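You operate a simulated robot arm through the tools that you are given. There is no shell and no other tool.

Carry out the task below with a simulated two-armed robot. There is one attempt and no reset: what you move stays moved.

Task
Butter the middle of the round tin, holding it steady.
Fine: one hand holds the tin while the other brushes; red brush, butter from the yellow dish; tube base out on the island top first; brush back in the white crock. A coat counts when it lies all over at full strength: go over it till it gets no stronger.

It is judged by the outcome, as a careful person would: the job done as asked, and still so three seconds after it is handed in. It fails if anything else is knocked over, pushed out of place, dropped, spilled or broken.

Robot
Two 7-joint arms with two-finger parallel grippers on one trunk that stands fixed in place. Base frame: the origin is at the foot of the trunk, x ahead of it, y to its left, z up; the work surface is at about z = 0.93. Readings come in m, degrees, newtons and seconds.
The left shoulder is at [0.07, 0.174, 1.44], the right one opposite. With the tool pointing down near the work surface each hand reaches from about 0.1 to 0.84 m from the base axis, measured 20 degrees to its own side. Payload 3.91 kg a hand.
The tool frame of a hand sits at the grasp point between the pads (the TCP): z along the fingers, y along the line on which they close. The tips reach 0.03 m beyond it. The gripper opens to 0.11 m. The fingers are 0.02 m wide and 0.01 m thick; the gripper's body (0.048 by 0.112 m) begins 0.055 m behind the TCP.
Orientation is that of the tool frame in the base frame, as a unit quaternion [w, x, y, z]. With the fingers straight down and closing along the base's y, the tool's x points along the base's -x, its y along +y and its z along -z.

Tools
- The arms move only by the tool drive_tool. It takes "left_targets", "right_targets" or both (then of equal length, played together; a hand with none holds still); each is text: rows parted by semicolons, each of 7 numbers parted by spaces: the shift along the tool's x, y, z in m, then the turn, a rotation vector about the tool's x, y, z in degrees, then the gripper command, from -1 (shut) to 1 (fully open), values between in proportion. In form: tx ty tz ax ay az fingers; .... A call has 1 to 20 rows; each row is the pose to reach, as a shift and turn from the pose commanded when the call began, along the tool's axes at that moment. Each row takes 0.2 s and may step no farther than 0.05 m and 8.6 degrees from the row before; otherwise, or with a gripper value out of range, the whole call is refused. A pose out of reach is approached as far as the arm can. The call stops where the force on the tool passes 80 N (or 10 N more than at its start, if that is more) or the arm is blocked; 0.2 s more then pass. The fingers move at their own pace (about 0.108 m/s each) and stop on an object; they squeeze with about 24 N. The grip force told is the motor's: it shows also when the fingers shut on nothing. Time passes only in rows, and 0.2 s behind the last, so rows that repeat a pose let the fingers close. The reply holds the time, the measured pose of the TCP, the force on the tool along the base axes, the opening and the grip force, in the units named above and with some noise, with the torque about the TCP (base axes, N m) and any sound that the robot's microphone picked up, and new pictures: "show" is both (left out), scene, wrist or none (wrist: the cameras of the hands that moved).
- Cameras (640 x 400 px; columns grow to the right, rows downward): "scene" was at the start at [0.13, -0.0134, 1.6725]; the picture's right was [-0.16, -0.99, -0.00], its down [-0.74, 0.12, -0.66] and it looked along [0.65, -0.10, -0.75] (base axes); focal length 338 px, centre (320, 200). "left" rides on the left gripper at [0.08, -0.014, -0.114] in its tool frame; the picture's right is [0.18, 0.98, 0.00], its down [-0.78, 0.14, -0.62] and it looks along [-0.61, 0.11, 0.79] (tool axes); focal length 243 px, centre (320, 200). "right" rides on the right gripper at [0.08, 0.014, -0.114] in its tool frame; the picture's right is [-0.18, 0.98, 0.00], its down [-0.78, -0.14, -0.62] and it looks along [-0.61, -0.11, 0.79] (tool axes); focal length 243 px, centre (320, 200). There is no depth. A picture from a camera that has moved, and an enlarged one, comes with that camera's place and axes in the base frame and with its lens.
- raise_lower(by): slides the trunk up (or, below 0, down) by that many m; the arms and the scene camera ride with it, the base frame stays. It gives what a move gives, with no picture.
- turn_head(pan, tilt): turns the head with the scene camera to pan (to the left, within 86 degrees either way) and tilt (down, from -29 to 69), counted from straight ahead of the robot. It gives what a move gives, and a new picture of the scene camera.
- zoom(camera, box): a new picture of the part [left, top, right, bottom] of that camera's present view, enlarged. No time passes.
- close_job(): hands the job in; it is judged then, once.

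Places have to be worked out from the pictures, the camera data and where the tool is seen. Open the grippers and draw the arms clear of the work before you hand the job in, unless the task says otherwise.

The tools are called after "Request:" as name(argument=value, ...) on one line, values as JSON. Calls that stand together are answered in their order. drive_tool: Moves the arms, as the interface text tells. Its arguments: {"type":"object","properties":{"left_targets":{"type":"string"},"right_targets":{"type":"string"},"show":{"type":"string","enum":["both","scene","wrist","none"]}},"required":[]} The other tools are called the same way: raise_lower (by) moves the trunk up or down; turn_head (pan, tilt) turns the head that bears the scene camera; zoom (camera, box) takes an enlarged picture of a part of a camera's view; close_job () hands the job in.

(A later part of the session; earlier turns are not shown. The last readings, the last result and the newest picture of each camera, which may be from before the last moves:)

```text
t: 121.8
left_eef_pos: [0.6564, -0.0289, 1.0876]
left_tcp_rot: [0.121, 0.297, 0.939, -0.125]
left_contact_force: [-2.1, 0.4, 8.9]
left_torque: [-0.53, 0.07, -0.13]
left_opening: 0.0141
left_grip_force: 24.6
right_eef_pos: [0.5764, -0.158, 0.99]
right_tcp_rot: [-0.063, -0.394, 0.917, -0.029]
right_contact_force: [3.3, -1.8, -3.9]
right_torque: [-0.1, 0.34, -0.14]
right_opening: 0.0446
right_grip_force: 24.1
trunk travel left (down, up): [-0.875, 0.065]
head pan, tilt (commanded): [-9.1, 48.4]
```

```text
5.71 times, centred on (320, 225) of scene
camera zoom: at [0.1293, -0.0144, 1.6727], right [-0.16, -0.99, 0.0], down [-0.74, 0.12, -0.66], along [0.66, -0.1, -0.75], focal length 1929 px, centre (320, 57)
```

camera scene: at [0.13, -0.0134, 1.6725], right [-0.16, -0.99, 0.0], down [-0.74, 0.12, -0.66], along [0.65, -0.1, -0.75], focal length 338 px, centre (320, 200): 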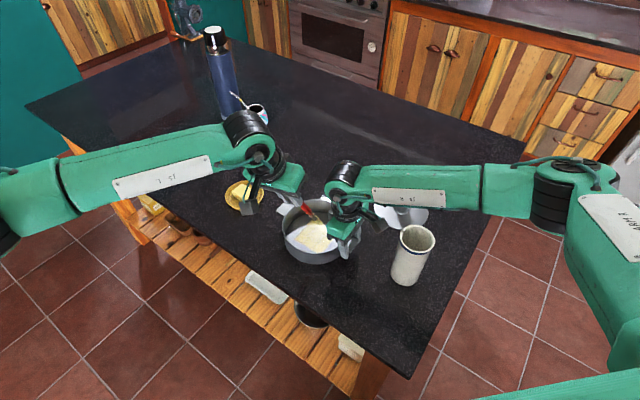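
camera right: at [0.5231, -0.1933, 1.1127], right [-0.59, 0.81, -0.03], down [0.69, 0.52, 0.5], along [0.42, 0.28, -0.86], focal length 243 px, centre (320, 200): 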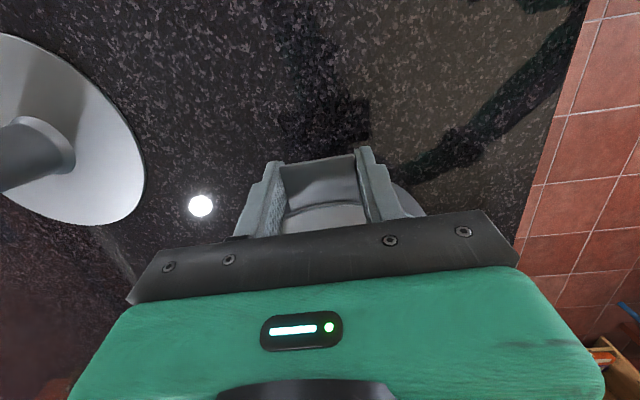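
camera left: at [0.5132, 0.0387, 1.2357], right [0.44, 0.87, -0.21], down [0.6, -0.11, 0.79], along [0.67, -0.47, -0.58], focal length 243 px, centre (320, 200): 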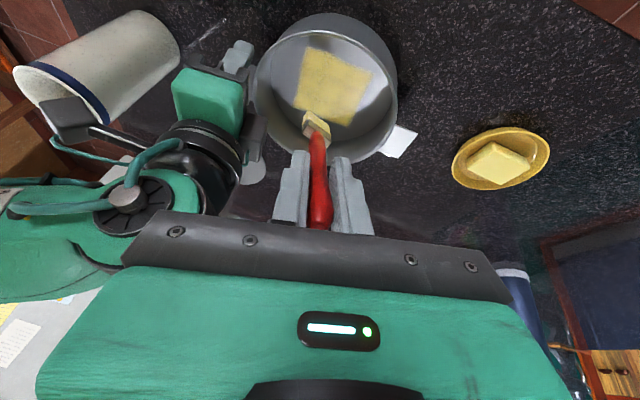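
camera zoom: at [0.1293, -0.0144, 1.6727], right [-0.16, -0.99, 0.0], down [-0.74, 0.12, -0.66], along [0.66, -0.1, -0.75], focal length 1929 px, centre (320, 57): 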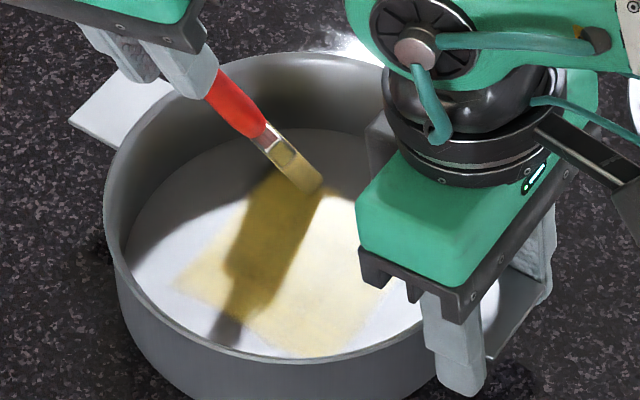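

Good contact throughout. I'll do the last two lines on the side nearer the right hand, stopping short there for clearance, then lift.

Request:
drive_tool(left_targets="0.0283 -0.0152 -0.0150 0 0 0 -1; 0.0598 -0.0350 -0.0217 0 0 0 -1; 0.0832 -0.0431 -0.0238 0 0 0 -1; 0.0844 -0.0425 -0.0200 0 0 0 -1; 0.0656 -0.0443 -0.0136 0 0 0 -1; 0.0448 -0.0464 -0.0065 0 0 0 -1; 0.0260 -0.0482 -0.0001 0 0 0 -1; 0.0532 -0.0556 -0.0160 0 0 0 -1; 0.0831 -0.0604 -0.0228 0 0 0 -1; 0.0849 -0.0594 -0.0172 0 0 0 -1; 0.0661 -0.0612 -0.0107 0 0 0 -1; 0.0472 -0.0631 -0.0043 0 0 0 -1; 0.0302 -0.0648 0.0014 0 0 0 -1; 0.0211 -0.0697 -0.0268 0 0 0 -1; 0.0090 -0.0762 -0.0644 0 0 0 -1; 0.0090 -0.0762 -0.0644 0 0 0 -1", show="none")

Request:
zoom(camera="left", box=[200, 0, 440, 180])

Request:
zoom(camera="scene", box=[270, 180, 370, 270])

```text
t: 125.2
left_eef_pos: [0.5933, -0.0626, 1.158]
left_tcp_rot: [0.121, 0.297, 0.939, -0.125]
left_contact_force: [2.1, 1.8, -0.9]
left_torque: [0.28, -0.14, 0.19]
left_opening: 0.0139
left_grip_force: 23.5
right_eef_pos: [0.5772, -0.158, 0.9916]
right_tcp_rot: [-0.064, -0.393, 0.917, -0.029]
right_contact_force: [-3.0, -2.9, 2.3]
right_torque: [0.4, -0.16, 0.08]
right_opening: 0.0442
right_grip_force: 24.6
trunk travel left (down, up): [-0.875, 0.065]
head pan, tilt (commanded): [-9.1, 48.4]
```

```text
2.22 times, centred on (320, 90) of left
camera zoom: at [0.5043, 0.0018, 1.2436], right [0.44, 0.87, -0.21], down [0.6, -0.11, 0.79], along [0.67, -0.47, -0.58], focal length 539 px, centre (320, 444)
```

zoom: 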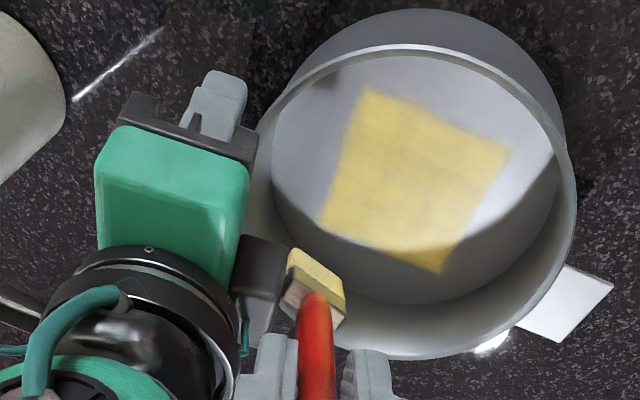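

```text
4.44 times, centred on (320, 225) of scene
camera zoom: at [0.1302, -0.0135, 1.6725], right [-0.16, -0.99, 0.0], down [-0.74, 0.12, -0.66], along [0.65, -0.1, -0.75], focal length 1500 px, centre (320, 89)
```

zoom: 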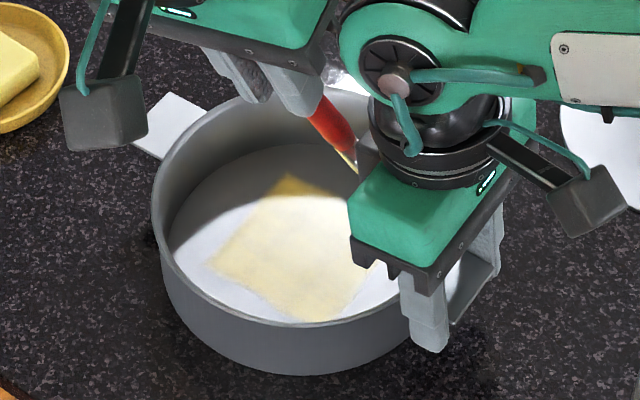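

The brush is brushing against the right gripper's body (a few newtons on both hands). I'll move it away at once, toward the tin's centre, then up.

Request:
drive_tool(left_targets="-0.0028 0.0196 -0.0025 0 0 0 -1; -0.0056 0.0393 -0.0050 0 0 0 -1; -0.0150 0.0345 -0.0340 0 0 0 -1; -0.0235 0.0300 -0.0605 0 0 0 -1; -0.0235 0.0300 -0.0605 0 0 0 -1", show="both")

Request:
zoom(camera="left", box=[200, 0, 440, 180])

Request:
zoom(camera="left", box=[270, 10, 360, 110])

Request:
zoom(camera="scene", box=[270, 180, 370, 270])

```text
t: 126.4
left_eef_pos: [0.619, -0.0331, 1.2178]
left_tcp_rot: [0.121, 0.297, 0.939, -0.125]
left_contact_force: [-0.4, 1.1, 0.4]
left_torque: [-0.01, 0.0, 0.02]
left_opening: 0.0142
left_grip_force: 23.8
right_eef_pos: [0.576, -0.1578, 0.9909]
right_tcp_rot: [-0.063, -0.393, 0.917, -0.03]
right_contact_force: [-0.2, 0.3, -0.3]
right_torque: [-0.01, -0.06, -0.04]
right_opening: 0.0443
right_grip_force: 24.6
trunk travel left (down, up): [-0.875, 0.065]
head pan, tilt (commanded): [-9.1, 48.4]
camera scene: at [0.13, -0.0132, 1.6725], right [-0.16, -0.99, 0.0], down [-0.74, 0.12, -0.66], along [0.65, -0.1, -0.75], focal length 338 px, centre (320, 200)
camera left: at [0.5312, 0.0311, 1.303], right [0.44, 0.87, -0.21], down [0.6, -0.11, 0.79], along [0.67, -0.47, -0.58], focal length 243 px, centre (320, 200)
```

scene: 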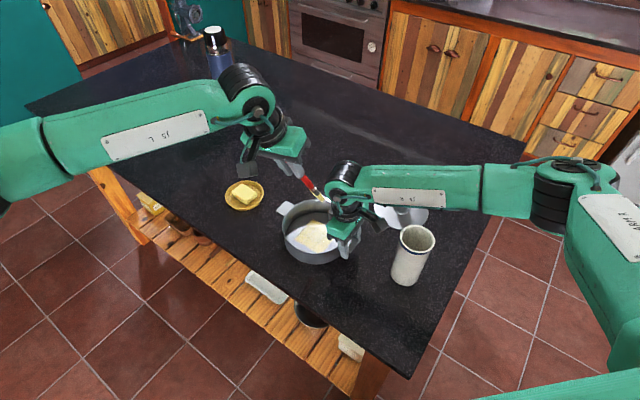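
left: 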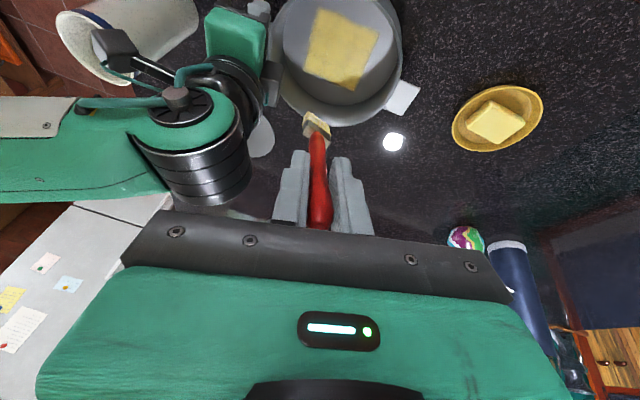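

```text
2.22 times, centred on (320, 90) of left
camera zoom: at [0.5312, 0.0311, 1.303], right [0.44, 0.87, -0.21], down [0.6, -0.11, 0.79], along [0.67, -0.47, -0.58], focal length 539 px, centre (320, 444)
```

zoom: 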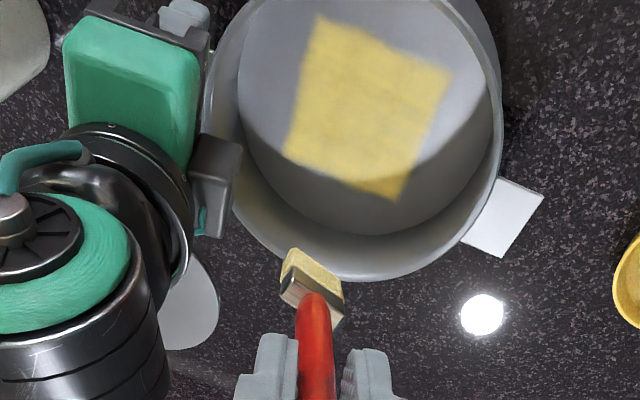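

```text
4.00 times, centred on (315, 60) of left
camera zoom: at [0.5312, 0.0311, 1.303], right [0.44, 0.87, -0.21], down [0.6, -0.11, 0.79], along [0.67, -0.47, -0.58], focal length 970 px, centre (340, 760)
```

zoom: 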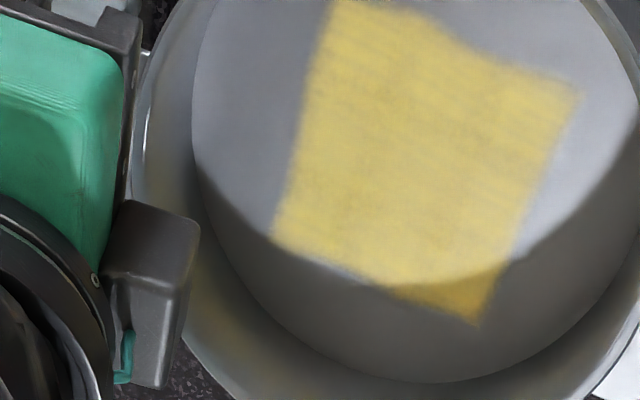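

```text
4.44 times, centred on (320, 225) of scene
camera zoom: at [0.13, -0.0132, 1.6725], right [-0.16, -0.99, 0.0], down [-0.74, 0.12, -0.66], along [0.65, -0.1, -0.75], focal length 1500 px, centre (320, 89)
```

zoom: 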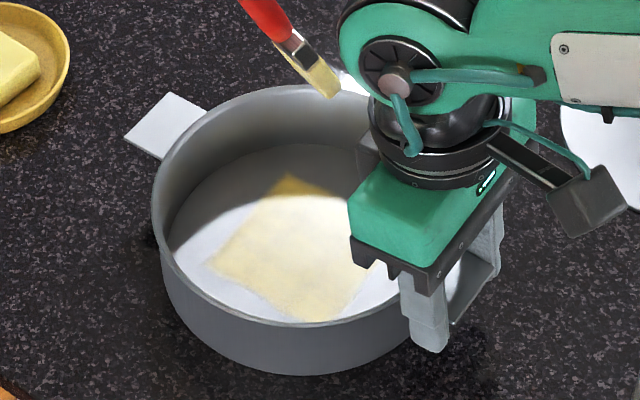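

The coat now looks even and yellow all over. As a test that it gets no stronger, I'll go over only the half away from the right hand again and then compare the two halves.

Request:
drive_tool(left_targets="0.0171 0.0156 0.0238 0 0 0 -1; 0.0390 0.0316 0.0459 0 0 0 -1; 0.0579 0.0462 0.0746 0 0 0 -1; 0.0803 0.0519 0.0952 0 0 0 -1; 0.0824 0.0530 0.1017 0 0 0 -1; 0.0635 0.0512 0.1081 0 0 0 -1; 0.0446 0.0493 0.1145 0 0 0 -1; 0.0258 0.0475 0.1209 0 0 0 -1; 0.0135 0.0463 0.1251 0 0 0 -1; 0.0352 0.0484 0.1177 0 0 0 -1; 0.0588 0.0507 0.1097 0 0 0 -1; 0.0824 0.0530 0.1017 0 0 0 -1; 0.0904 0.0369 0.1018 0 0 0 -1; 0.0659 0.0345 0.1102 0 0 0 -1; 0.0423 0.0322 0.1182 0 0 0 -1; 0.0159 0.0296 0.1272 0 0 0 -1; 0.0423 0.0322 0.1182 0 0 0 -1; 0.0659 0.0345 0.1102 0 0 0 -1; 0.0904 0.0369 0.1018 0 0 0 -1", show="none")

Request:
zoom(camera="left", box=[200, 0, 440, 180])

Request:
zoom(camera="scene", box=[270, 180, 370, 270])

```text
t: 130.4
left_eef_pos: [0.5847, 0.0138, 1.0899]
left_tcp_rot: [0.121, 0.298, 0.939, -0.125]
left_contact_force: [0.8, 0.1, 2.4]
left_torque: [-0.29, -0.16, 0.01]
left_opening: 0.014
left_grip_force: 23.9
right_eef_pos: [0.5764, -0.158, 0.9914]
right_tcp_rot: [-0.063, -0.393, 0.917, -0.029]
right_contact_force: [-1.8, -0.3, 0.2]
right_torque: [0.04, 0.11, 0.05]
right_opening: 0.0447
right_grip_force: 24.1
trunk travel left (down, up): [-0.875, 0.065]
head pan, tilt (commanded): [-9.1, 48.4]
```

```text
2.22 times, centred on (320, 90) of left
camera zoom: at [0.4961, 0.0776, 1.1742], right [0.44, 0.87, -0.21], down [0.6, -0.11, 0.79], along [0.67, -0.48, -0.58], focal length 539 px, centre (320, 444)
```

zoom: 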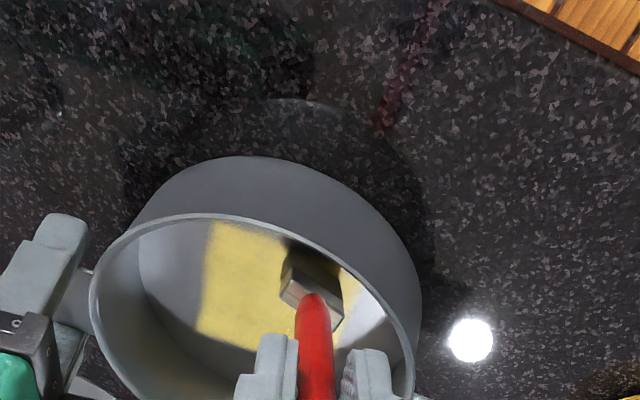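

```text
4.44 times, centred on (320, 225) of scene
camera zoom: at [0.1292, -0.0124, 1.6726], right [-0.16, -0.99, 0.0], down [-0.74, 0.12, -0.66], along [0.66, -0.11, -0.75], focal length 1500 px, centre (320, 89)
```

zoom: 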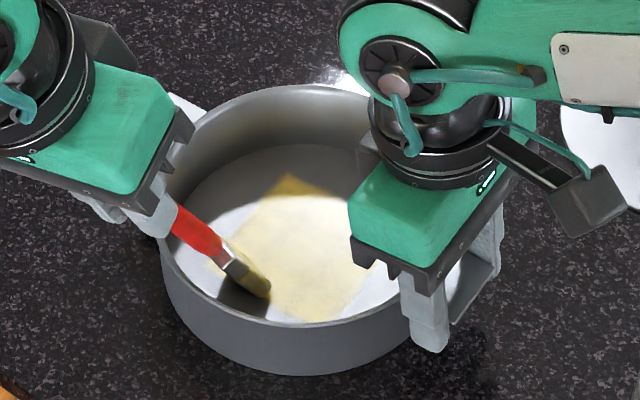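

I'll lift back to the same viewpoint as before and compare the halves.

Request:
drive_tool(left_targets="-0.0219 -0.0035 -0.0030 0 0 0 -1; -0.0451 -0.0098 -0.0264 0 0 0 -1; -0.068 -0.024 -0.064 0 0 0 -1; -0.0908 -0.0378 -0.1005 0 0 0 -1; -0.0908 -0.0378 -0.1005 0 0 0 -1", show="none")

Request:
zoom(camera="left", box=[270, 0, 380, 100])

Request:
zoom(camera="left", box=[200, 0, 440, 180])

Request:
zoom(camera="scene", box=[270, 180, 370, 270])

```text
t: 131.6
left_eef_pos: [0.6194, -0.0343, 1.2169]
left_tcp_rot: [0.121, 0.297, 0.939, -0.125]
left_contact_force: [-0.5, 0.1, 1.1]
left_torque: [-0.01, 0.02, 0.01]
left_opening: 0.0141
left_grip_force: 23.7
right_eef_pos: [0.5765, -0.1579, 0.9915]
right_tcp_rot: [-0.064, -0.394, 0.917, -0.029]
right_contact_force: [0.1, -1.0, 0.4]
right_torque: [0.2, -0.07, -0.07]
right_opening: 0.0445
right_grip_force: 23.7
trunk travel left (down, up): [-0.875, 0.065]
head pan, tilt (commanded): [-9.1, 48.4]
```

```text
4.00 times, centred on (325, 50) of left
camera zoom: at [0.5308, 0.0302, 1.3023], right [0.44, 0.87, -0.21], down [0.6, -0.11, 0.79], along [0.67, -0.47, -0.58], focal length 970 px, centre (300, 800)
```

zoom: 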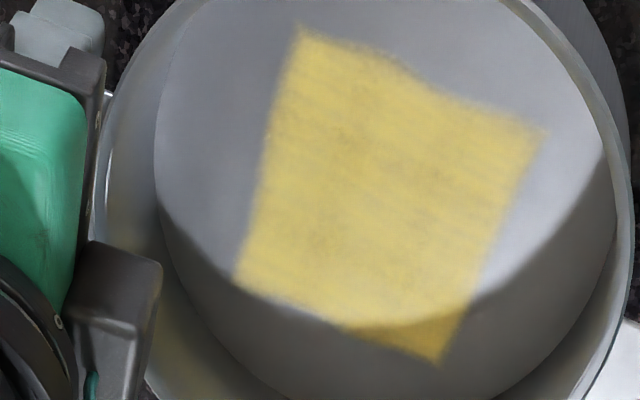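

```text
2.22 times, centred on (320, 90) of left
camera zoom: at [0.5308, 0.0302, 1.3023], right [0.44, 0.87, -0.21], down [0.6, -0.11, 0.79], along [0.67, -0.47, -0.58], focal length 539 px, centre (320, 444)
```

zoom: 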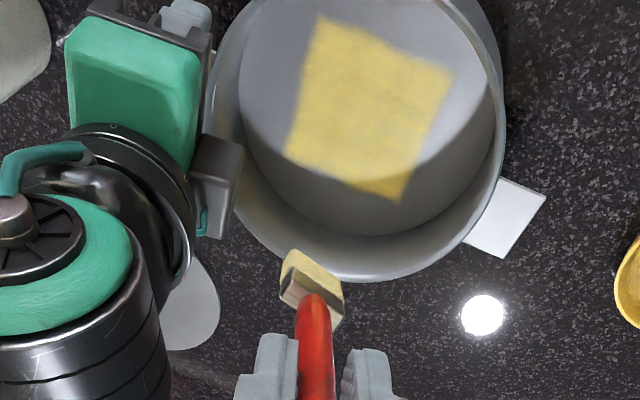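

```text
4.44 times, centred on (320, 225) of scene
camera zoom: at [0.1299, -0.0128, 1.6726], right [-0.16, -0.99, 0.0], down [-0.74, 0.12, -0.66], along [0.66, -0.1, -0.75], focal length 1500 px, centre (320, 89)
```

zoom: 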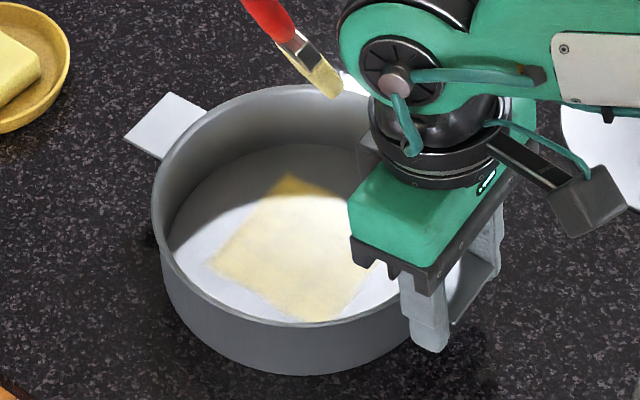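

The re-brushed half looks no stronger than the other, so the coat is at full strength all over. I'll take the brush away from the tin, upright and to the left, so the right hand can let go of the tab safely.

Request:
drive_tool(left_targets="-0.0049 0.0273 -0.0146 -2.35 4.42 0 -1; -0.0097 0.0546 -0.0293 -4.69 8.83 0 -1; -0.0146 0.0819 -0.0439 -7.04 13.25 0 -1; -0.0194 0.1092 -0.0585 -9.38 17.66 0 -1; -0.0194 0.1092 -0.0585 -9.38 17.66 0 -1", show="both")

Request:
zoom(camera="left", box=[170, 0, 290, 120])

```text
t: 132.8
left_eef_pos: [0.6914, 0.0612, 1.2599]
left_tcp_rot: [-0.001, 0.302, 0.953, -0.001]
left_contact_force: [0.4, 1.2, 0.3]
left_torque: [0.01, 0.01, 0.01]
left_opening: 0.014
left_grip_force: 23.9
right_eef_pos: [0.5762, -0.1565, 0.9925]
right_tcp_rot: [-0.063, -0.393, 0.917, -0.029]
right_contact_force: [-0.1, -0.2, 0.7]
right_torque: [0.21, -0.07, 0.02]
right_opening: 0.0446
right_grip_force: 23.7
trunk travel left (down, up): [-0.875, 0.065]
head pan, tilt (commanded): [-9.1, 48.4]
camera scene: at [0.13, -0.0132, 1.6725], right [-0.16, -0.99, 0.0], down [-0.74, 0.12, -0.66], along [0.65, -0.1, -0.75], focal length 338 px, centre (320, 200)
camera left: at [0.6179, 0.0938, 1.3744], right [0.42, 0.91, 0.0], down [0.72, -0.33, 0.61], along [0.56, -0.26, -0.79], focal length 243 px, centre (320, 200)
```

scene: 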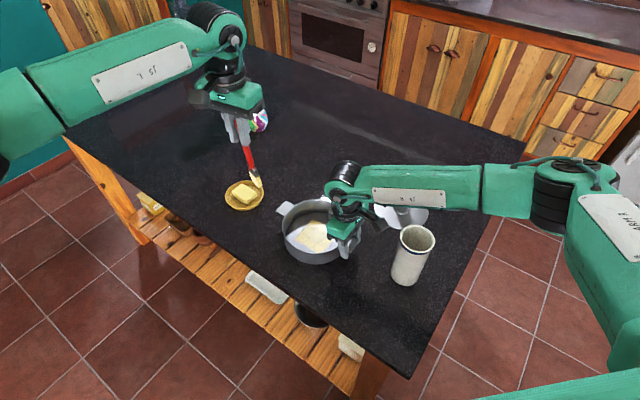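
left: 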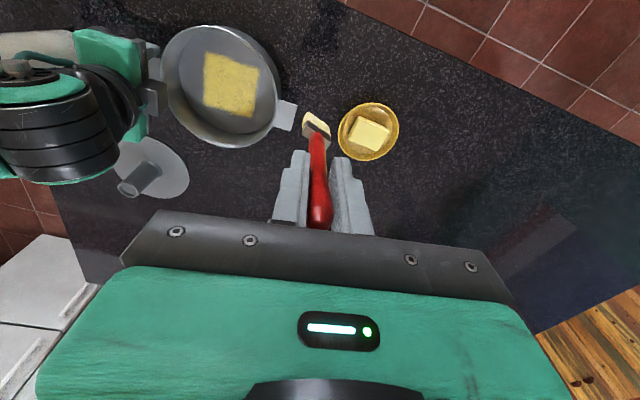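

```text
3.33 times, centred on (230, 60) of left
camera zoom: at [0.6179, 0.0938, 1.3744], right [0.42, 0.91, 0.0], down [0.72, -0.33, 0.61], along [0.56, -0.26, -0.79], focal length 809 px, centre (620, 667)
```

zoom: 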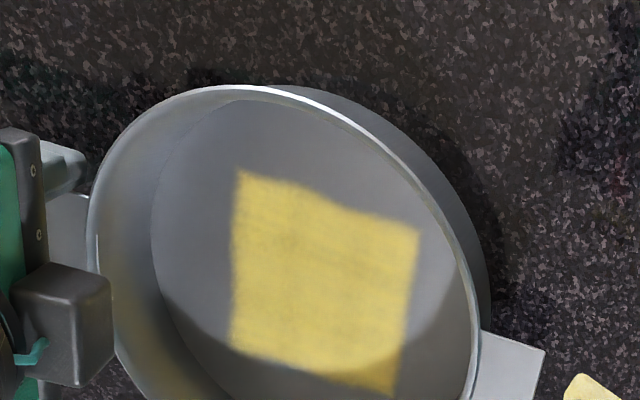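

The coat is even seen from here as well. I'll open the right hand to release the tab and rise straight up.

Request:
drive_tool(right_targets="0 0 0 0 0 0 -0.1; 0 0 0 0 0 0 0.1; 0 0 0 0 0 0 0.36; 0 0 0 0 0 0 0.36; 0.0041 -0.0001 -0.0298 0 0 0 0.36; 0.0097 -0.0003 -0.0694 0 0 0 0.36; 0.0152 -0.0004 -0.1091 0 0 0 0.36; 0.0207 -0.0006 -0.1488 0 0 0 0.36; 0.0262 -0.0008 -0.1885 0 0 0 0.36; 0.0262 -0.0008 -0.1885 0 0 0 0.36", show="both")

Request:
zoom(camera="scene", box=[270, 180, 370, 270])

```text
t: 135.0
left_eef_pos: [0.6905, 0.0607, 1.2596]
left_tcp_rot: [-0.001, 0.302, 0.953, -0.001]
left_contact_force: [0.4, 0.8, -0.4]
left_torque: [0.01, 0.03, -0.02]
left_opening: 0.014
left_grip_force: 24.1
right_eef_pos: [0.5771, -0.1572, 1.1823]
right_tcp_rot: [-0.063, -0.393, 0.917, -0.029]
right_contact_force: [0.0, 0.1, 0.6]
right_torque: [0.0, 0.02, 0.01]
right_opening: 0.0747
right_grip_force: 0.0
trunk travel left (down, up): [-0.875, 0.065]
head pan, tilt (commanded): [-9.1, 48.4]
camera scene: at [0.1305, -0.0133, 1.6725], right [-0.16, -0.99, 0.0], down [-0.74, 0.12, -0.66], along [0.65, -0.1, -0.75], focal length 338 px, centre (320, 200)
camera right: at [0.524, -0.1931, 1.3036], right [-0.59, 0.81, -0.03], down [0.69, 0.52, 0.5], along [0.42, 0.28, -0.86], focal length 243 px, centre (320, 200)
```

scene: 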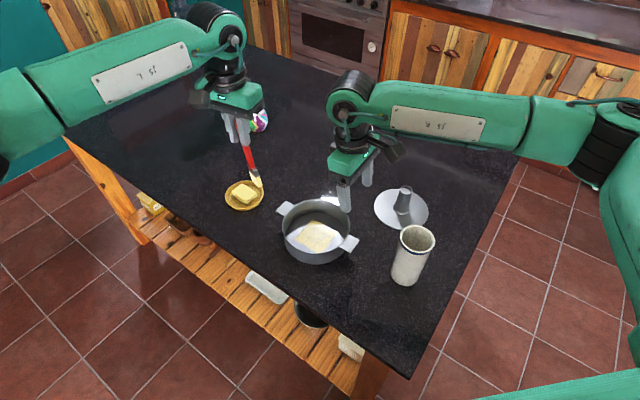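
right: 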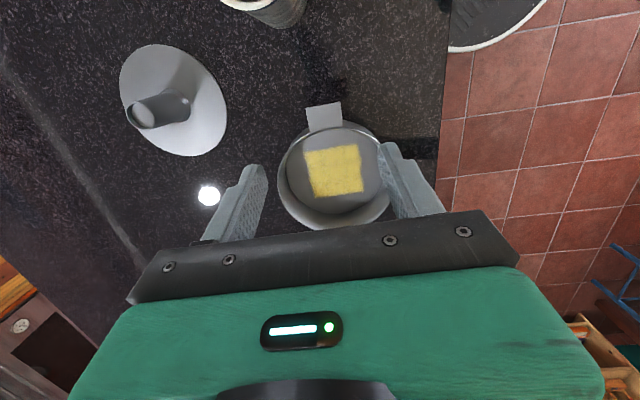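

```text
4.44 times, centred on (320, 225) of scene
camera zoom: at [0.1305, -0.0133, 1.6725], right [-0.16, -0.99, 0.0], down [-0.74, 0.12, -0.66], along [0.65, -0.1, -0.75], focal length 1500 px, centre (320, 89)
```

zoom: 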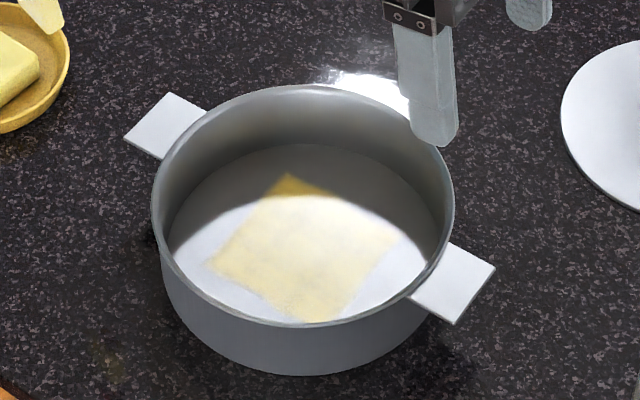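

The tin is free and the whole patch is visible. I'll zoom in from both cameras to check evenness while the right hand is still near.

Request:
zoom(camera="right", box=[285, 125, 385, 215])

Request:
zoom(camera="scene", box=[290, 210, 345, 260])

```text
4.44 times, centred on (335, 170) of right
camera zoom: at [0.524, -0.1931, 1.3036], right [-0.59, 0.81, -0.03], down [0.69, 0.52, 0.5], along [0.42, 0.28, -0.86], focal length 1078 px, centre (253, 333)
```

zoom: 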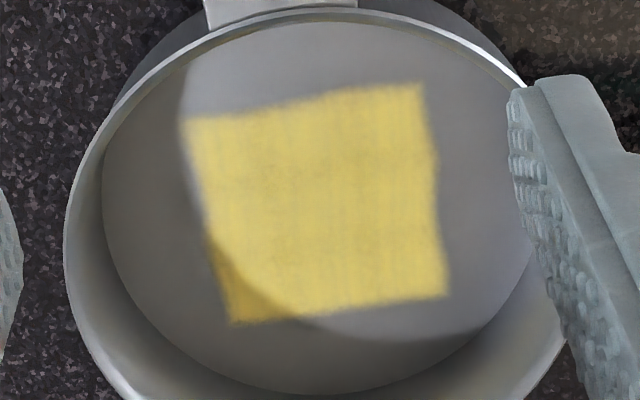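

```text
8.00 times, centred on (318, 235) of scene
camera zoom: at [0.1305, -0.0133, 1.6725], right [-0.16, -0.99, 0.0], down [-0.74, 0.12, -0.66], along [0.65, -0.1, -0.75], focal length 2700 px, centre (340, -80)
```

zoom: 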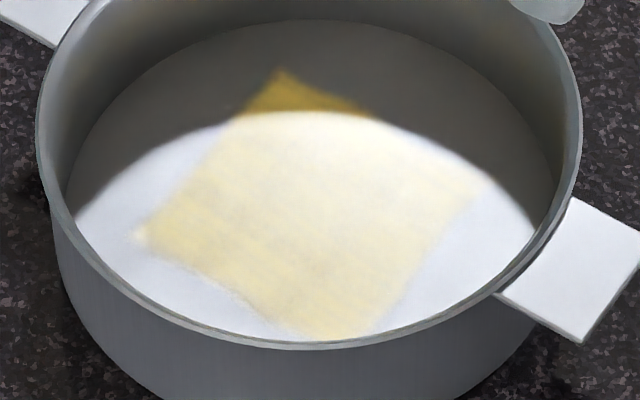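

I'll look closer at the two halves in the right camera's view, to be sure before putting the brush away.

Request:
zoom(camera="right", box=[300, 140, 345, 175])

Request:
zoom(camera="right", box=[325, 160, 370, 200])

Request:
zoom(camera="left", box=[195, 45, 265, 120])

```text
11.43 times, centred on (322, 158) of right
camera zoom: at [0.524, -0.1931, 1.3036], right [-0.59, 0.81, -0.03], down [0.69, 0.52, 0.5], along [0.42, 0.28, -0.86], focal length 2773 px, centre (291, 686)
```

zoom: 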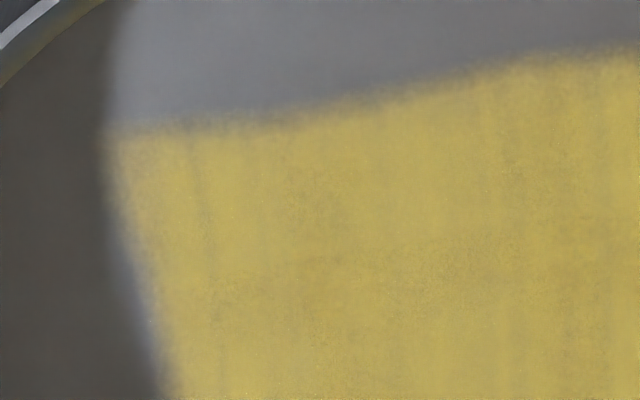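

```text
10.00 times, centred on (348, 180) of right
camera zoom: at [0.524, -0.1931, 1.3036], right [-0.59, 0.81, -0.03], down [0.69, 0.52, 0.5], along [0.42, 0.28, -0.86], focal length 2426 px, centre (45, 400)
```

zoom: 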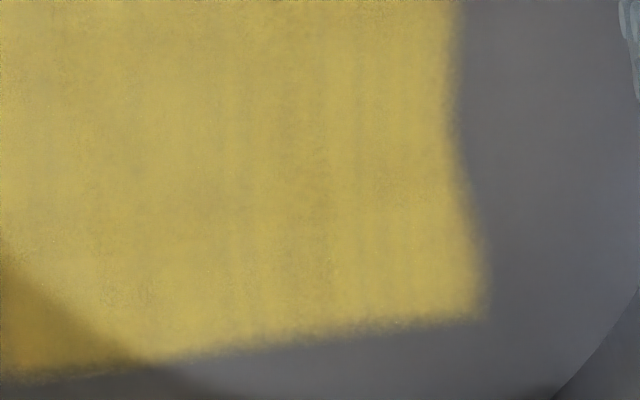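

```text
5.33 times, centred on (230, 82) of left
camera zoom: at [0.6182, 0.0936, 1.374], right [0.42, 0.91, 0.0], down [0.72, -0.33, 0.61], along [0.56, -0.26, -0.79], focal length 1294 px, centre (800, 827)
```

zoom: 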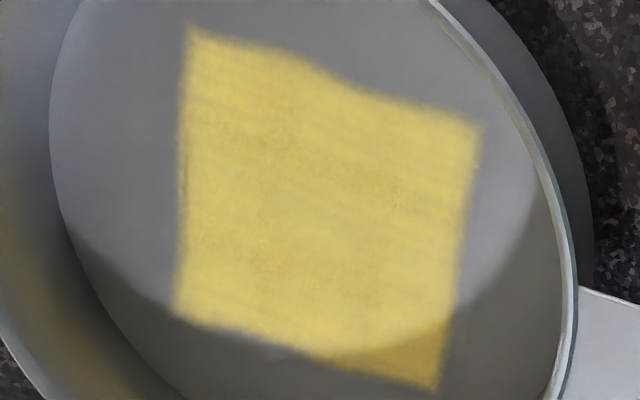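

Both halves show the same colour and texture, so the coat is complete. I'll draw the right hand back to the right, turning it to its original orientation, while the left hand undoes its yaw in place.

Request:
drive_tool(right_targets="0.0062 -0.0002 -0.0446 0 0 0 0.36; 0.0463 -0.0182 -0.0440 -0.57 -1.23 7.7 0.36; 0.0863 -0.0362 -0.0434 -1.13 -2.47 15.4 0.36; 0.1264 -0.0542 -0.0428 -1.7 -3.7 23.15 0.36; 0.1664 -0.0722 -0.0422 -2.27 -4.93 30.9 0.36; 0.2065 -0.0901 -0.0416 -2.83 -6.17 38.6 0.36; 0.2465 -0.1081 -0.0410 -3.4 -7.4 46.3 0.36; 0.2866 -0.1261 -0.0404 -3.4 -7.4 46.3 0.36; 0.3266 -0.1441 -0.0397 -3.4 -7.4 46.3 0.36; 0.3667 -0.1621 -0.0391 -3.4 -7.4 46.3 0.36; 0.4067 -0.1801 -0.0385 -3.4 -7.4 46.3 0.36; 0.4467 -0.1981 -0.0379 -3.4 -7.4 46.3 0.36; 0.4467 -0.1981 -0.0379 -3.4 -7.4 46.3 0.36", left_targets="0 0 0 0 0 -7 -1; 0 0 0 0 0 -14 -1; 0 0 0 0 0 -21 -1; 0 0 0 0 0 -28 -1; 0 0 0 0 0 -35 -1; 0 0 0 0 0 -35 -1; 0 0 0 0 0 -35 -1; 0 0 0 0 0 -35 -1; 0 0 0 0 0 -35 -1; 0 0 0 0 0 -35 -1; 0 0 0 0 0 -35 -1; 0 0 0 0 0 -35 -1; 0 0 0 0 0 -35 -1", show="both")

```text
t: 137.8
left_eef_pos: [0.6907, 0.0603, 1.2586]
left_tcp_rot: [-0.001, 0.002, 1.0, 0.0]
left_contact_force: [-0.1, 0.0, -1.3]
left_torque: [0.03, -0.01, 0.0]
left_opening: 0.014
left_grip_force: 24.1
right_eef_pos: [0.4191, -0.6105, 1.2806]
right_tcp_rot: [-0.001, -0.001, 1.0, 0.0]
right_contact_force: [0.1, 0.4, 0.3]
right_torque: [0.02, -0.01, 0.02]
right_opening: 0.0749
right_grip_force: 0.1
trunk travel left (down, up): [-0.875, 0.065]
head pan, tilt (commanded): [-9.1, 48.4]
camera scene: at [0.1306, -0.013, 1.6725], right [-0.16, -0.99, 0.0], down [-0.74, 0.12, -0.66], along [0.65, -0.1, -0.75], focal length 338 px, centre (320, 200)
camera right: at [0.341, -0.5967, 1.3925], right [0.18, 0.98, 0.0], down [0.78, -0.14, 0.62], along [0.61, -0.11, -0.79], focal length 243 px, centre (320, 200)
camera left: at [0.6123, 0.0449, 1.3734], right [-0.18, 0.98, 0.0], down [0.78, 0.14, 0.61], along [0.6, 0.11, -0.79], focal length 243 px, centre (320, 200)
```

scene: 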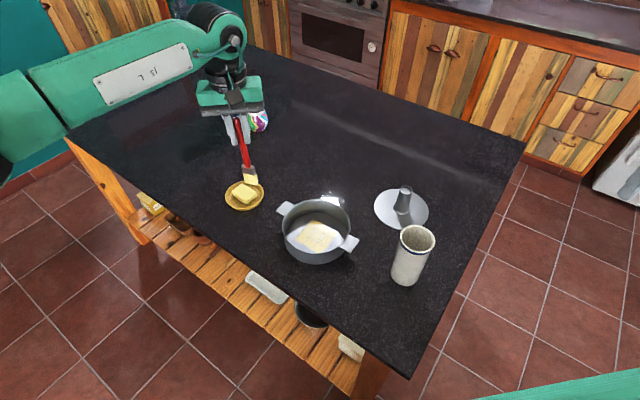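
right: 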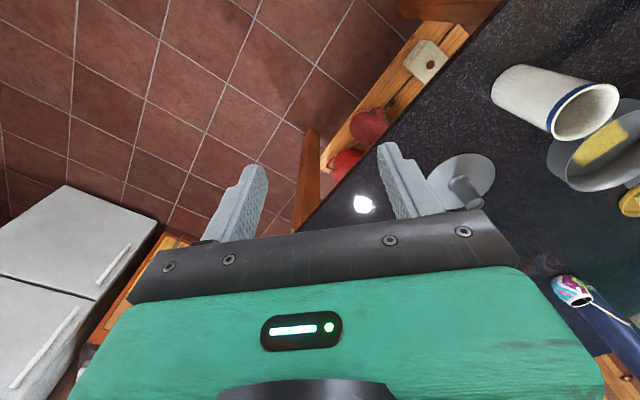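
left: 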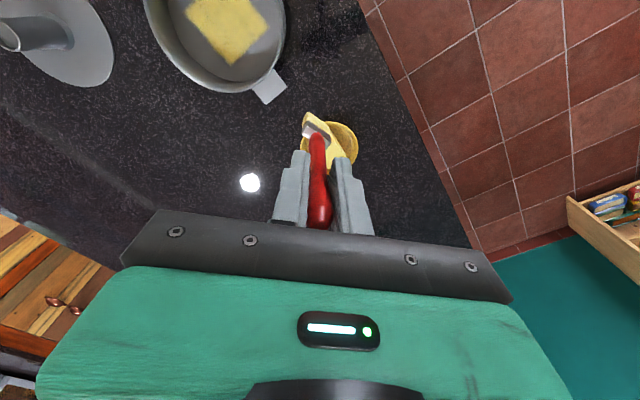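

The right hand is clear. Before approaching the crock I'll measure how the brush sits in the left grip.

Request:
zoom(camera="left", box=[280, 100, 360, 180])

Request:
zoom(camera="scene", box=[200, 100, 300, 220])

Request:
zoom(camera="right", box=[470, 40, 640, 180])

```text
5.00 times, centred on (320, 140) of left
camera zoom: at [0.6123, 0.0449, 1.3734], right [-0.18, 0.98, 0.0], down [0.78, 0.14, 0.61], along [0.6, 0.11, -0.79], focal length 1213 px, centre (320, 500)
```

zoom: 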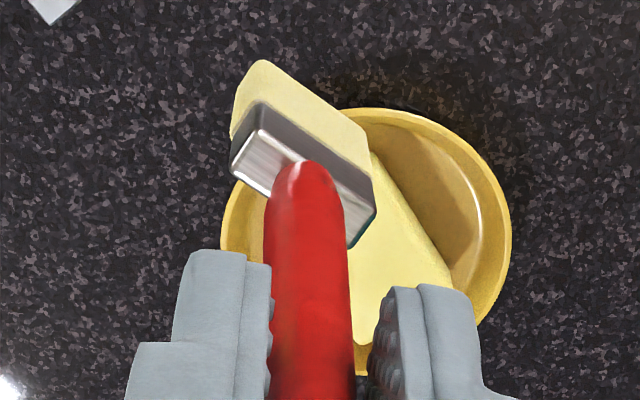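

```text
3.33 times, centred on (250, 160) of scene
camera zoom: at [0.1306, -0.013, 1.6725], right [-0.16, -0.99, 0.0], down [-0.74, 0.12, -0.66], along [0.65, -0.1, -0.75], focal length 1125 px, centre (553, 333)
```

zoom: 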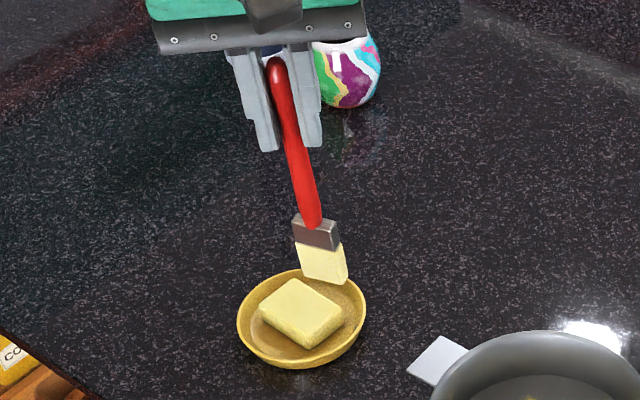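

```text
2.86 times, centred on (555, 110) of right
camera zoom: at [0.341, -0.5967, 1.3925], right [0.18, 0.98, 0.0], down [0.78, -0.14, 0.62], along [0.61, -0.11, -0.79], focal length 693 px, centre (-351, 457)
```

zoom: 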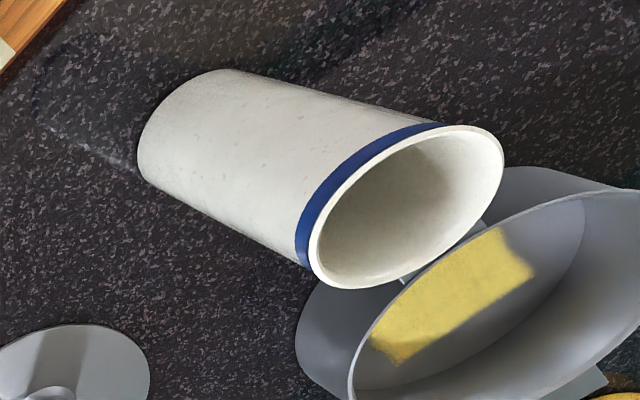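

The crock hasn't moved, with its centre at about (0.501, -0.2825). The brush leans 6.7° in the grip, so I'll tilt the hand by that to hang it upright, and carry it high to above the crock.

Request:
drive_tool(left_targets="0 0 -0.0414 0 2.2 0 -1; 0.019 -0.0345 -0.0414 0 4.4 0 -1; 0.0379 -0.069 -0.0414 0 6.7 0 -1; 0.0569 -0.1034 -0.0414 0 6.7 0 -1; 0.0759 -0.1379 -0.0414 0 6.7 0 -1; 0.0949 -0.1724 -0.0414 0 6.7 0 -1; 0.1138 -0.2069 -0.0414 0 6.7 0 -1; 0.1328 -0.2414 -0.0414 0 6.7 0 -1; 0.1518 -0.2758 -0.0414 0 6.7 0 -1; 0.1707 -0.3103 -0.0414 0 6.7 0 -1; 0.1897 -0.3448 -0.0414 0 6.7 0 -1; 0.1897 -0.3448 -0.0414 0 6.7 0 -1; 0.1897 -0.3448 -0.0414 0 6.7 0 -1", show="both")

Request:
zoom(camera="left", box=[240, 40, 400, 200])

Request:
zoom(camera="scene", box=[370, 130, 500, 290])

Request:
zoom(camera="right", box=[440, 40, 640, 220])

```text
t: 140.6
left_eef_pos: [0.5016, -0.2831, 1.3009]
left_tcp_rot: [-0.059, 0.002, 0.998, -0.001]
left_contact_force: [-0.7, 0.0, -0.1]
left_torque: [-0.03, -0.01, -0.03]
left_opening: 0.0142
left_grip_force: 24.0
right_eef_pos: [0.4196, -0.6107, 1.2805]
right_tcp_rot: [0.0, -0.001, 1.0, -0.001]
right_contact_force: [0.3, 0.1, -0.7]
right_torque: [0.02, -0.02, -0.01]
right_opening: 0.0748
right_grip_force: 0.1
trunk travel left (down, up): [-0.875, 0.065]
head pan, tilt (commanded): [-9.1, 48.4]
camera scene: at [0.1302, -0.0127, 1.6725], right [-0.16, -0.99, 0.0], down [-0.74, 0.12, -0.66], along [0.65, -0.1, -0.75], focal length 338 px, centre (320, 200)
camera left: at [0.4359, -0.2979, 1.4235], right [-0.17, 0.98, 0.02], down [0.84, 0.14, 0.52], along [0.51, 0.11, -0.85], focal length 243 px, centre (320, 200)
```

scene: 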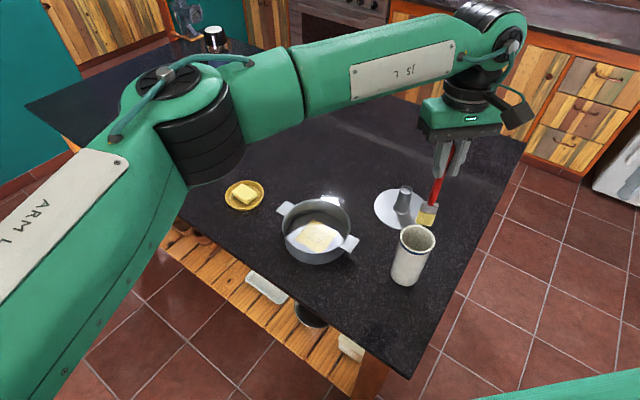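
left: 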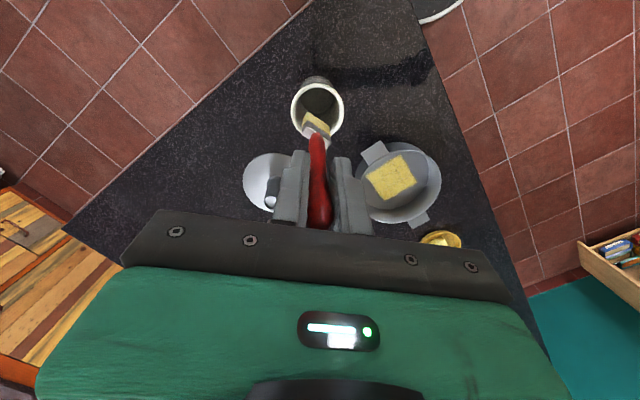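

```text
2.50 times, centred on (320, 120) of left
camera zoom: at [0.4359, -0.2979, 1.4235], right [-0.17, 0.98, 0.02], down [0.84, 0.14, 0.52], along [0.51, 0.11, -0.85], focal length 606 px, centre (320, 400)
```

zoom: 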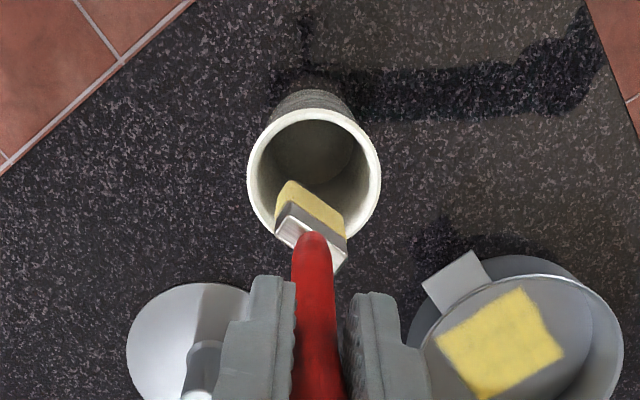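

```text
2.50 times, centred on (435, 210) of scene
camera zoom: at [0.1302, -0.0127, 1.6725], right [-0.16, -0.99, 0.0], down [-0.74, 0.12, -0.66], along [0.65, -0.1, -0.75], focal length 844 px, centre (32, 175)
```

zoom: 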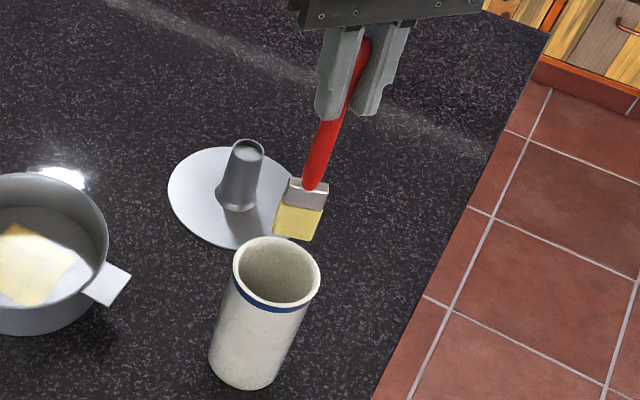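

```text
2.22 times, centred on (540, 130) of right
camera zoom: at [0.3408, -0.596, 1.3925], right [0.18, 0.98, 0.0], down [0.78, -0.14, 0.62], along [0.61, -0.11, -0.79], focal length 539 px, centre (-169, 356)
```

zoom: 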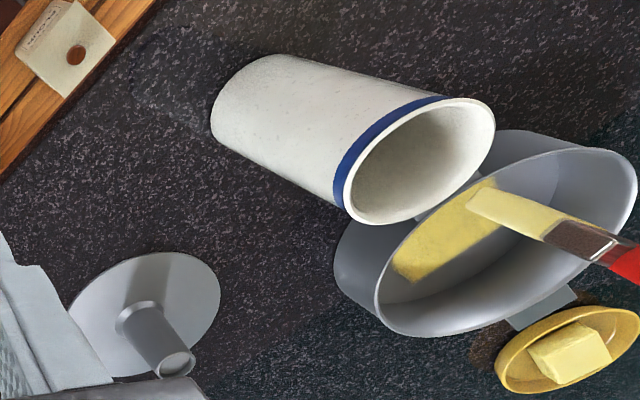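

The bristle tip is over the crock's centre to within a few millimetres, and the brush hangs upright. I'll lower it until the bristles are just at the rim and check again.

Request:
drive_tool(left_targets="-0.0023 0 0.02 0 0 0 -1; -0.0041 0 0.0348 0 0 0 -1; -0.0053 0 0.0447 0 0 0 -1; -0.0053 0 0.0447 0 0 0 -1", show="none")

Request:
zoom(camera="left", box=[240, 40, 400, 200])

Request:
zoom(camera="scene", box=[370, 170, 470, 290])

Request:
zoom(camera="right", box=[460, 40, 640, 200])

```text
t: 141.6
left_eef_pos: [0.5005, -0.2836, 1.2552]
left_tcp_rot: [-0.059, 0.002, 0.998, 0.0]
left_contact_force: [-0.3, -0.2, 0.1]
left_torque: [0.01, -0.02, 0.03]
left_opening: 0.0144
left_grip_force: 24.5
right_eef_pos: [0.4202, -0.6109, 1.2803]
right_tcp_rot: [0.0, 0.0, 1.0, 0.0]
right_contact_force: [0.6, 0.6, -0.6]
right_torque: [0.02, 0.0, 0.03]
right_opening: 0.075
right_grip_force: 0.0
trunk travel left (down, up): [-0.875, 0.065]
head pan, tilt (commanded): [-9.1, 48.4]
```

```text
2.50 times, centred on (320, 120) of left
camera zoom: at [0.4352, -0.299, 1.3782], right [-0.17, 0.98, 0.02], down [0.84, 0.14, 0.52], along [0.51, 0.11, -0.85], focal length 606 px, centre (320, 400)
```

zoom: 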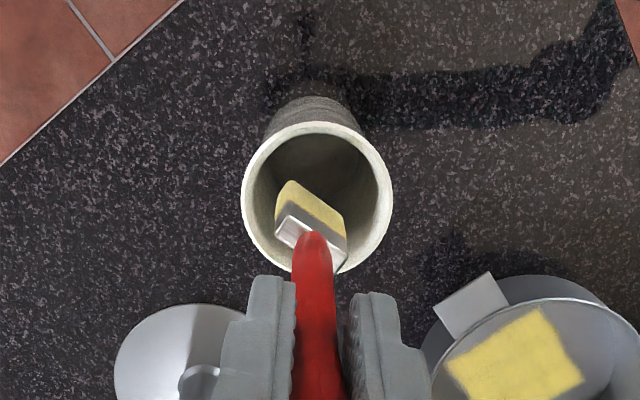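

```text
3.33 times, centred on (420, 230) of scene
camera zoom: at [0.13, -0.0134, 1.6725], right [-0.16, -0.99, 0.0], down [-0.74, 0.12, -0.66], along [0.65, -0.1, -0.75], focal length 1125 px, centre (-13, 100)
```

zoom: 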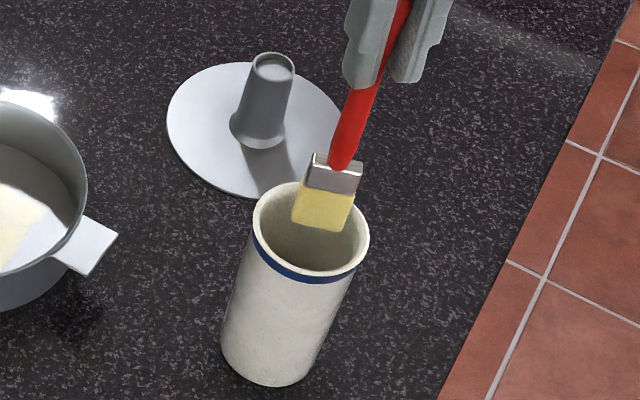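

```text
2.50 times, centred on (550, 120) of right
camera zoom: at [0.3406, -0.5967, 1.3923], right [0.18, 0.98, 0.0], down [0.78, -0.14, 0.62], along [0.61, -0.11, -0.79], focal length 606 px, centre (-255, 400)
```

zoom: 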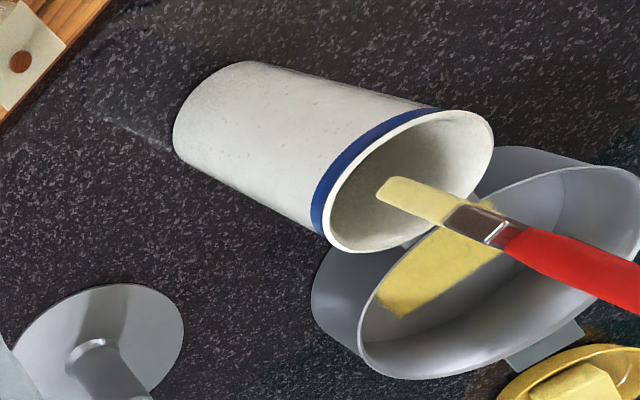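

The bristles are entering the crock's opening, well centred. I'll shift 3 mm in y and lower the brush into the crock, stopping a little above where it should touch bottom.

Request:
drive_tool(left_targets="-0.0023 0.003 0.0199 0 0 0 -1; -0.0047 0.003 0.0397 0 0 0 -1; -0.0070 0.003 0.0596 0 0 0 -1; -0.0094 0.003 0.0794 0 0 0 -1; -0.0117 0.003 0.0993 0 0 0 -1; -0.0140 0.003 0.1192 0 0 0 -1; -0.0157 0.003 0.1331 0 0 0 -1; -0.0157 0.003 0.1331 0 0 0 -1", show="none")

Request:
zoom(camera="left", box=[240, 60, 400, 220])

Request:
zoom(camera="scene", box=[370, 170, 470, 290])

Request:
zoom(camera="right", box=[460, 40, 640, 200])

```text
t: 143.4
left_eef_pos: [0.4995, -0.2813, 1.1217]
left_tcp_rot: [-0.06, 0.002, 0.998, -0.001]
left_contact_force: [0.3, 0.1, -0.5]
left_torque: [-0.02, 0.03, -0.01]
left_opening: 0.014
left_grip_force: 24.2
right_eef_pos: [0.4192, -0.612, 1.28]
right_tcp_rot: [0.0, -0.001, 1.0, 0.0]
right_contact_force: [0.1, -0.1, 0.5]
right_torque: [-0.03, 0.01, -0.02]
right_opening: 0.0748
right_grip_force: 0.1
trunk travel left (down, up): [-0.875, 0.065]
head pan, tilt (commanded): [-9.1, 48.4]
```

```text
2.50 times, centred on (320, 140) of left
camera zoom: at [0.4339, -0.2969, 1.2447], right [-0.17, 0.98, 0.02], down [0.84, 0.14, 0.52], along [0.51, 0.11, -0.85], focal length 606 px, centre (320, 350)
```

zoom: 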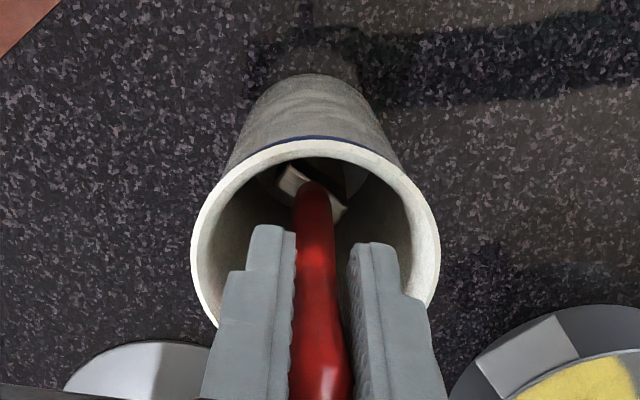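

```text
3.33 times, centred on (420, 230) of scene
camera zoom: at [0.1297, -0.0135, 1.6726], right [-0.16, -0.99, 0.0], down [-0.74, 0.12, -0.66], along [0.66, -0.1, -0.75], focal length 1125 px, centre (-13, 100)
```

zoom: 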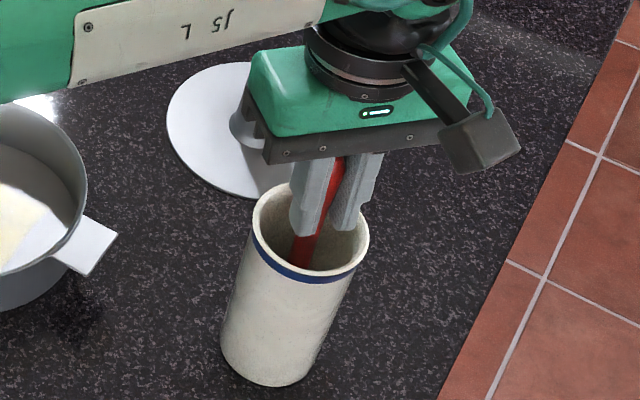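

```text
2.50 times, centred on (550, 120) of right
camera zoom: at [0.3404, -0.5968, 1.3923], right [0.18, 0.98, 0.0], down [0.78, -0.14, 0.62], along [0.61, -0.11, -0.79], focal length 606 px, centre (-255, 400)
```

zoom: 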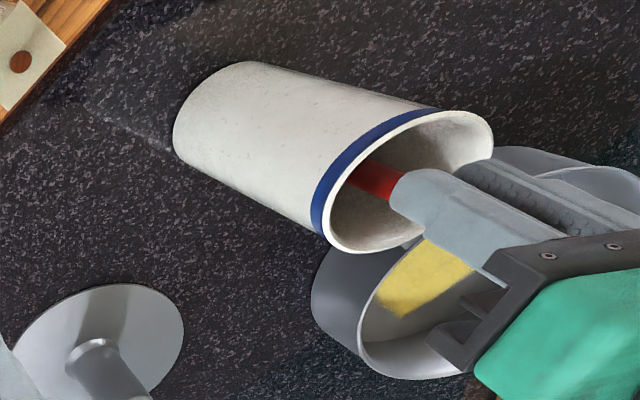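

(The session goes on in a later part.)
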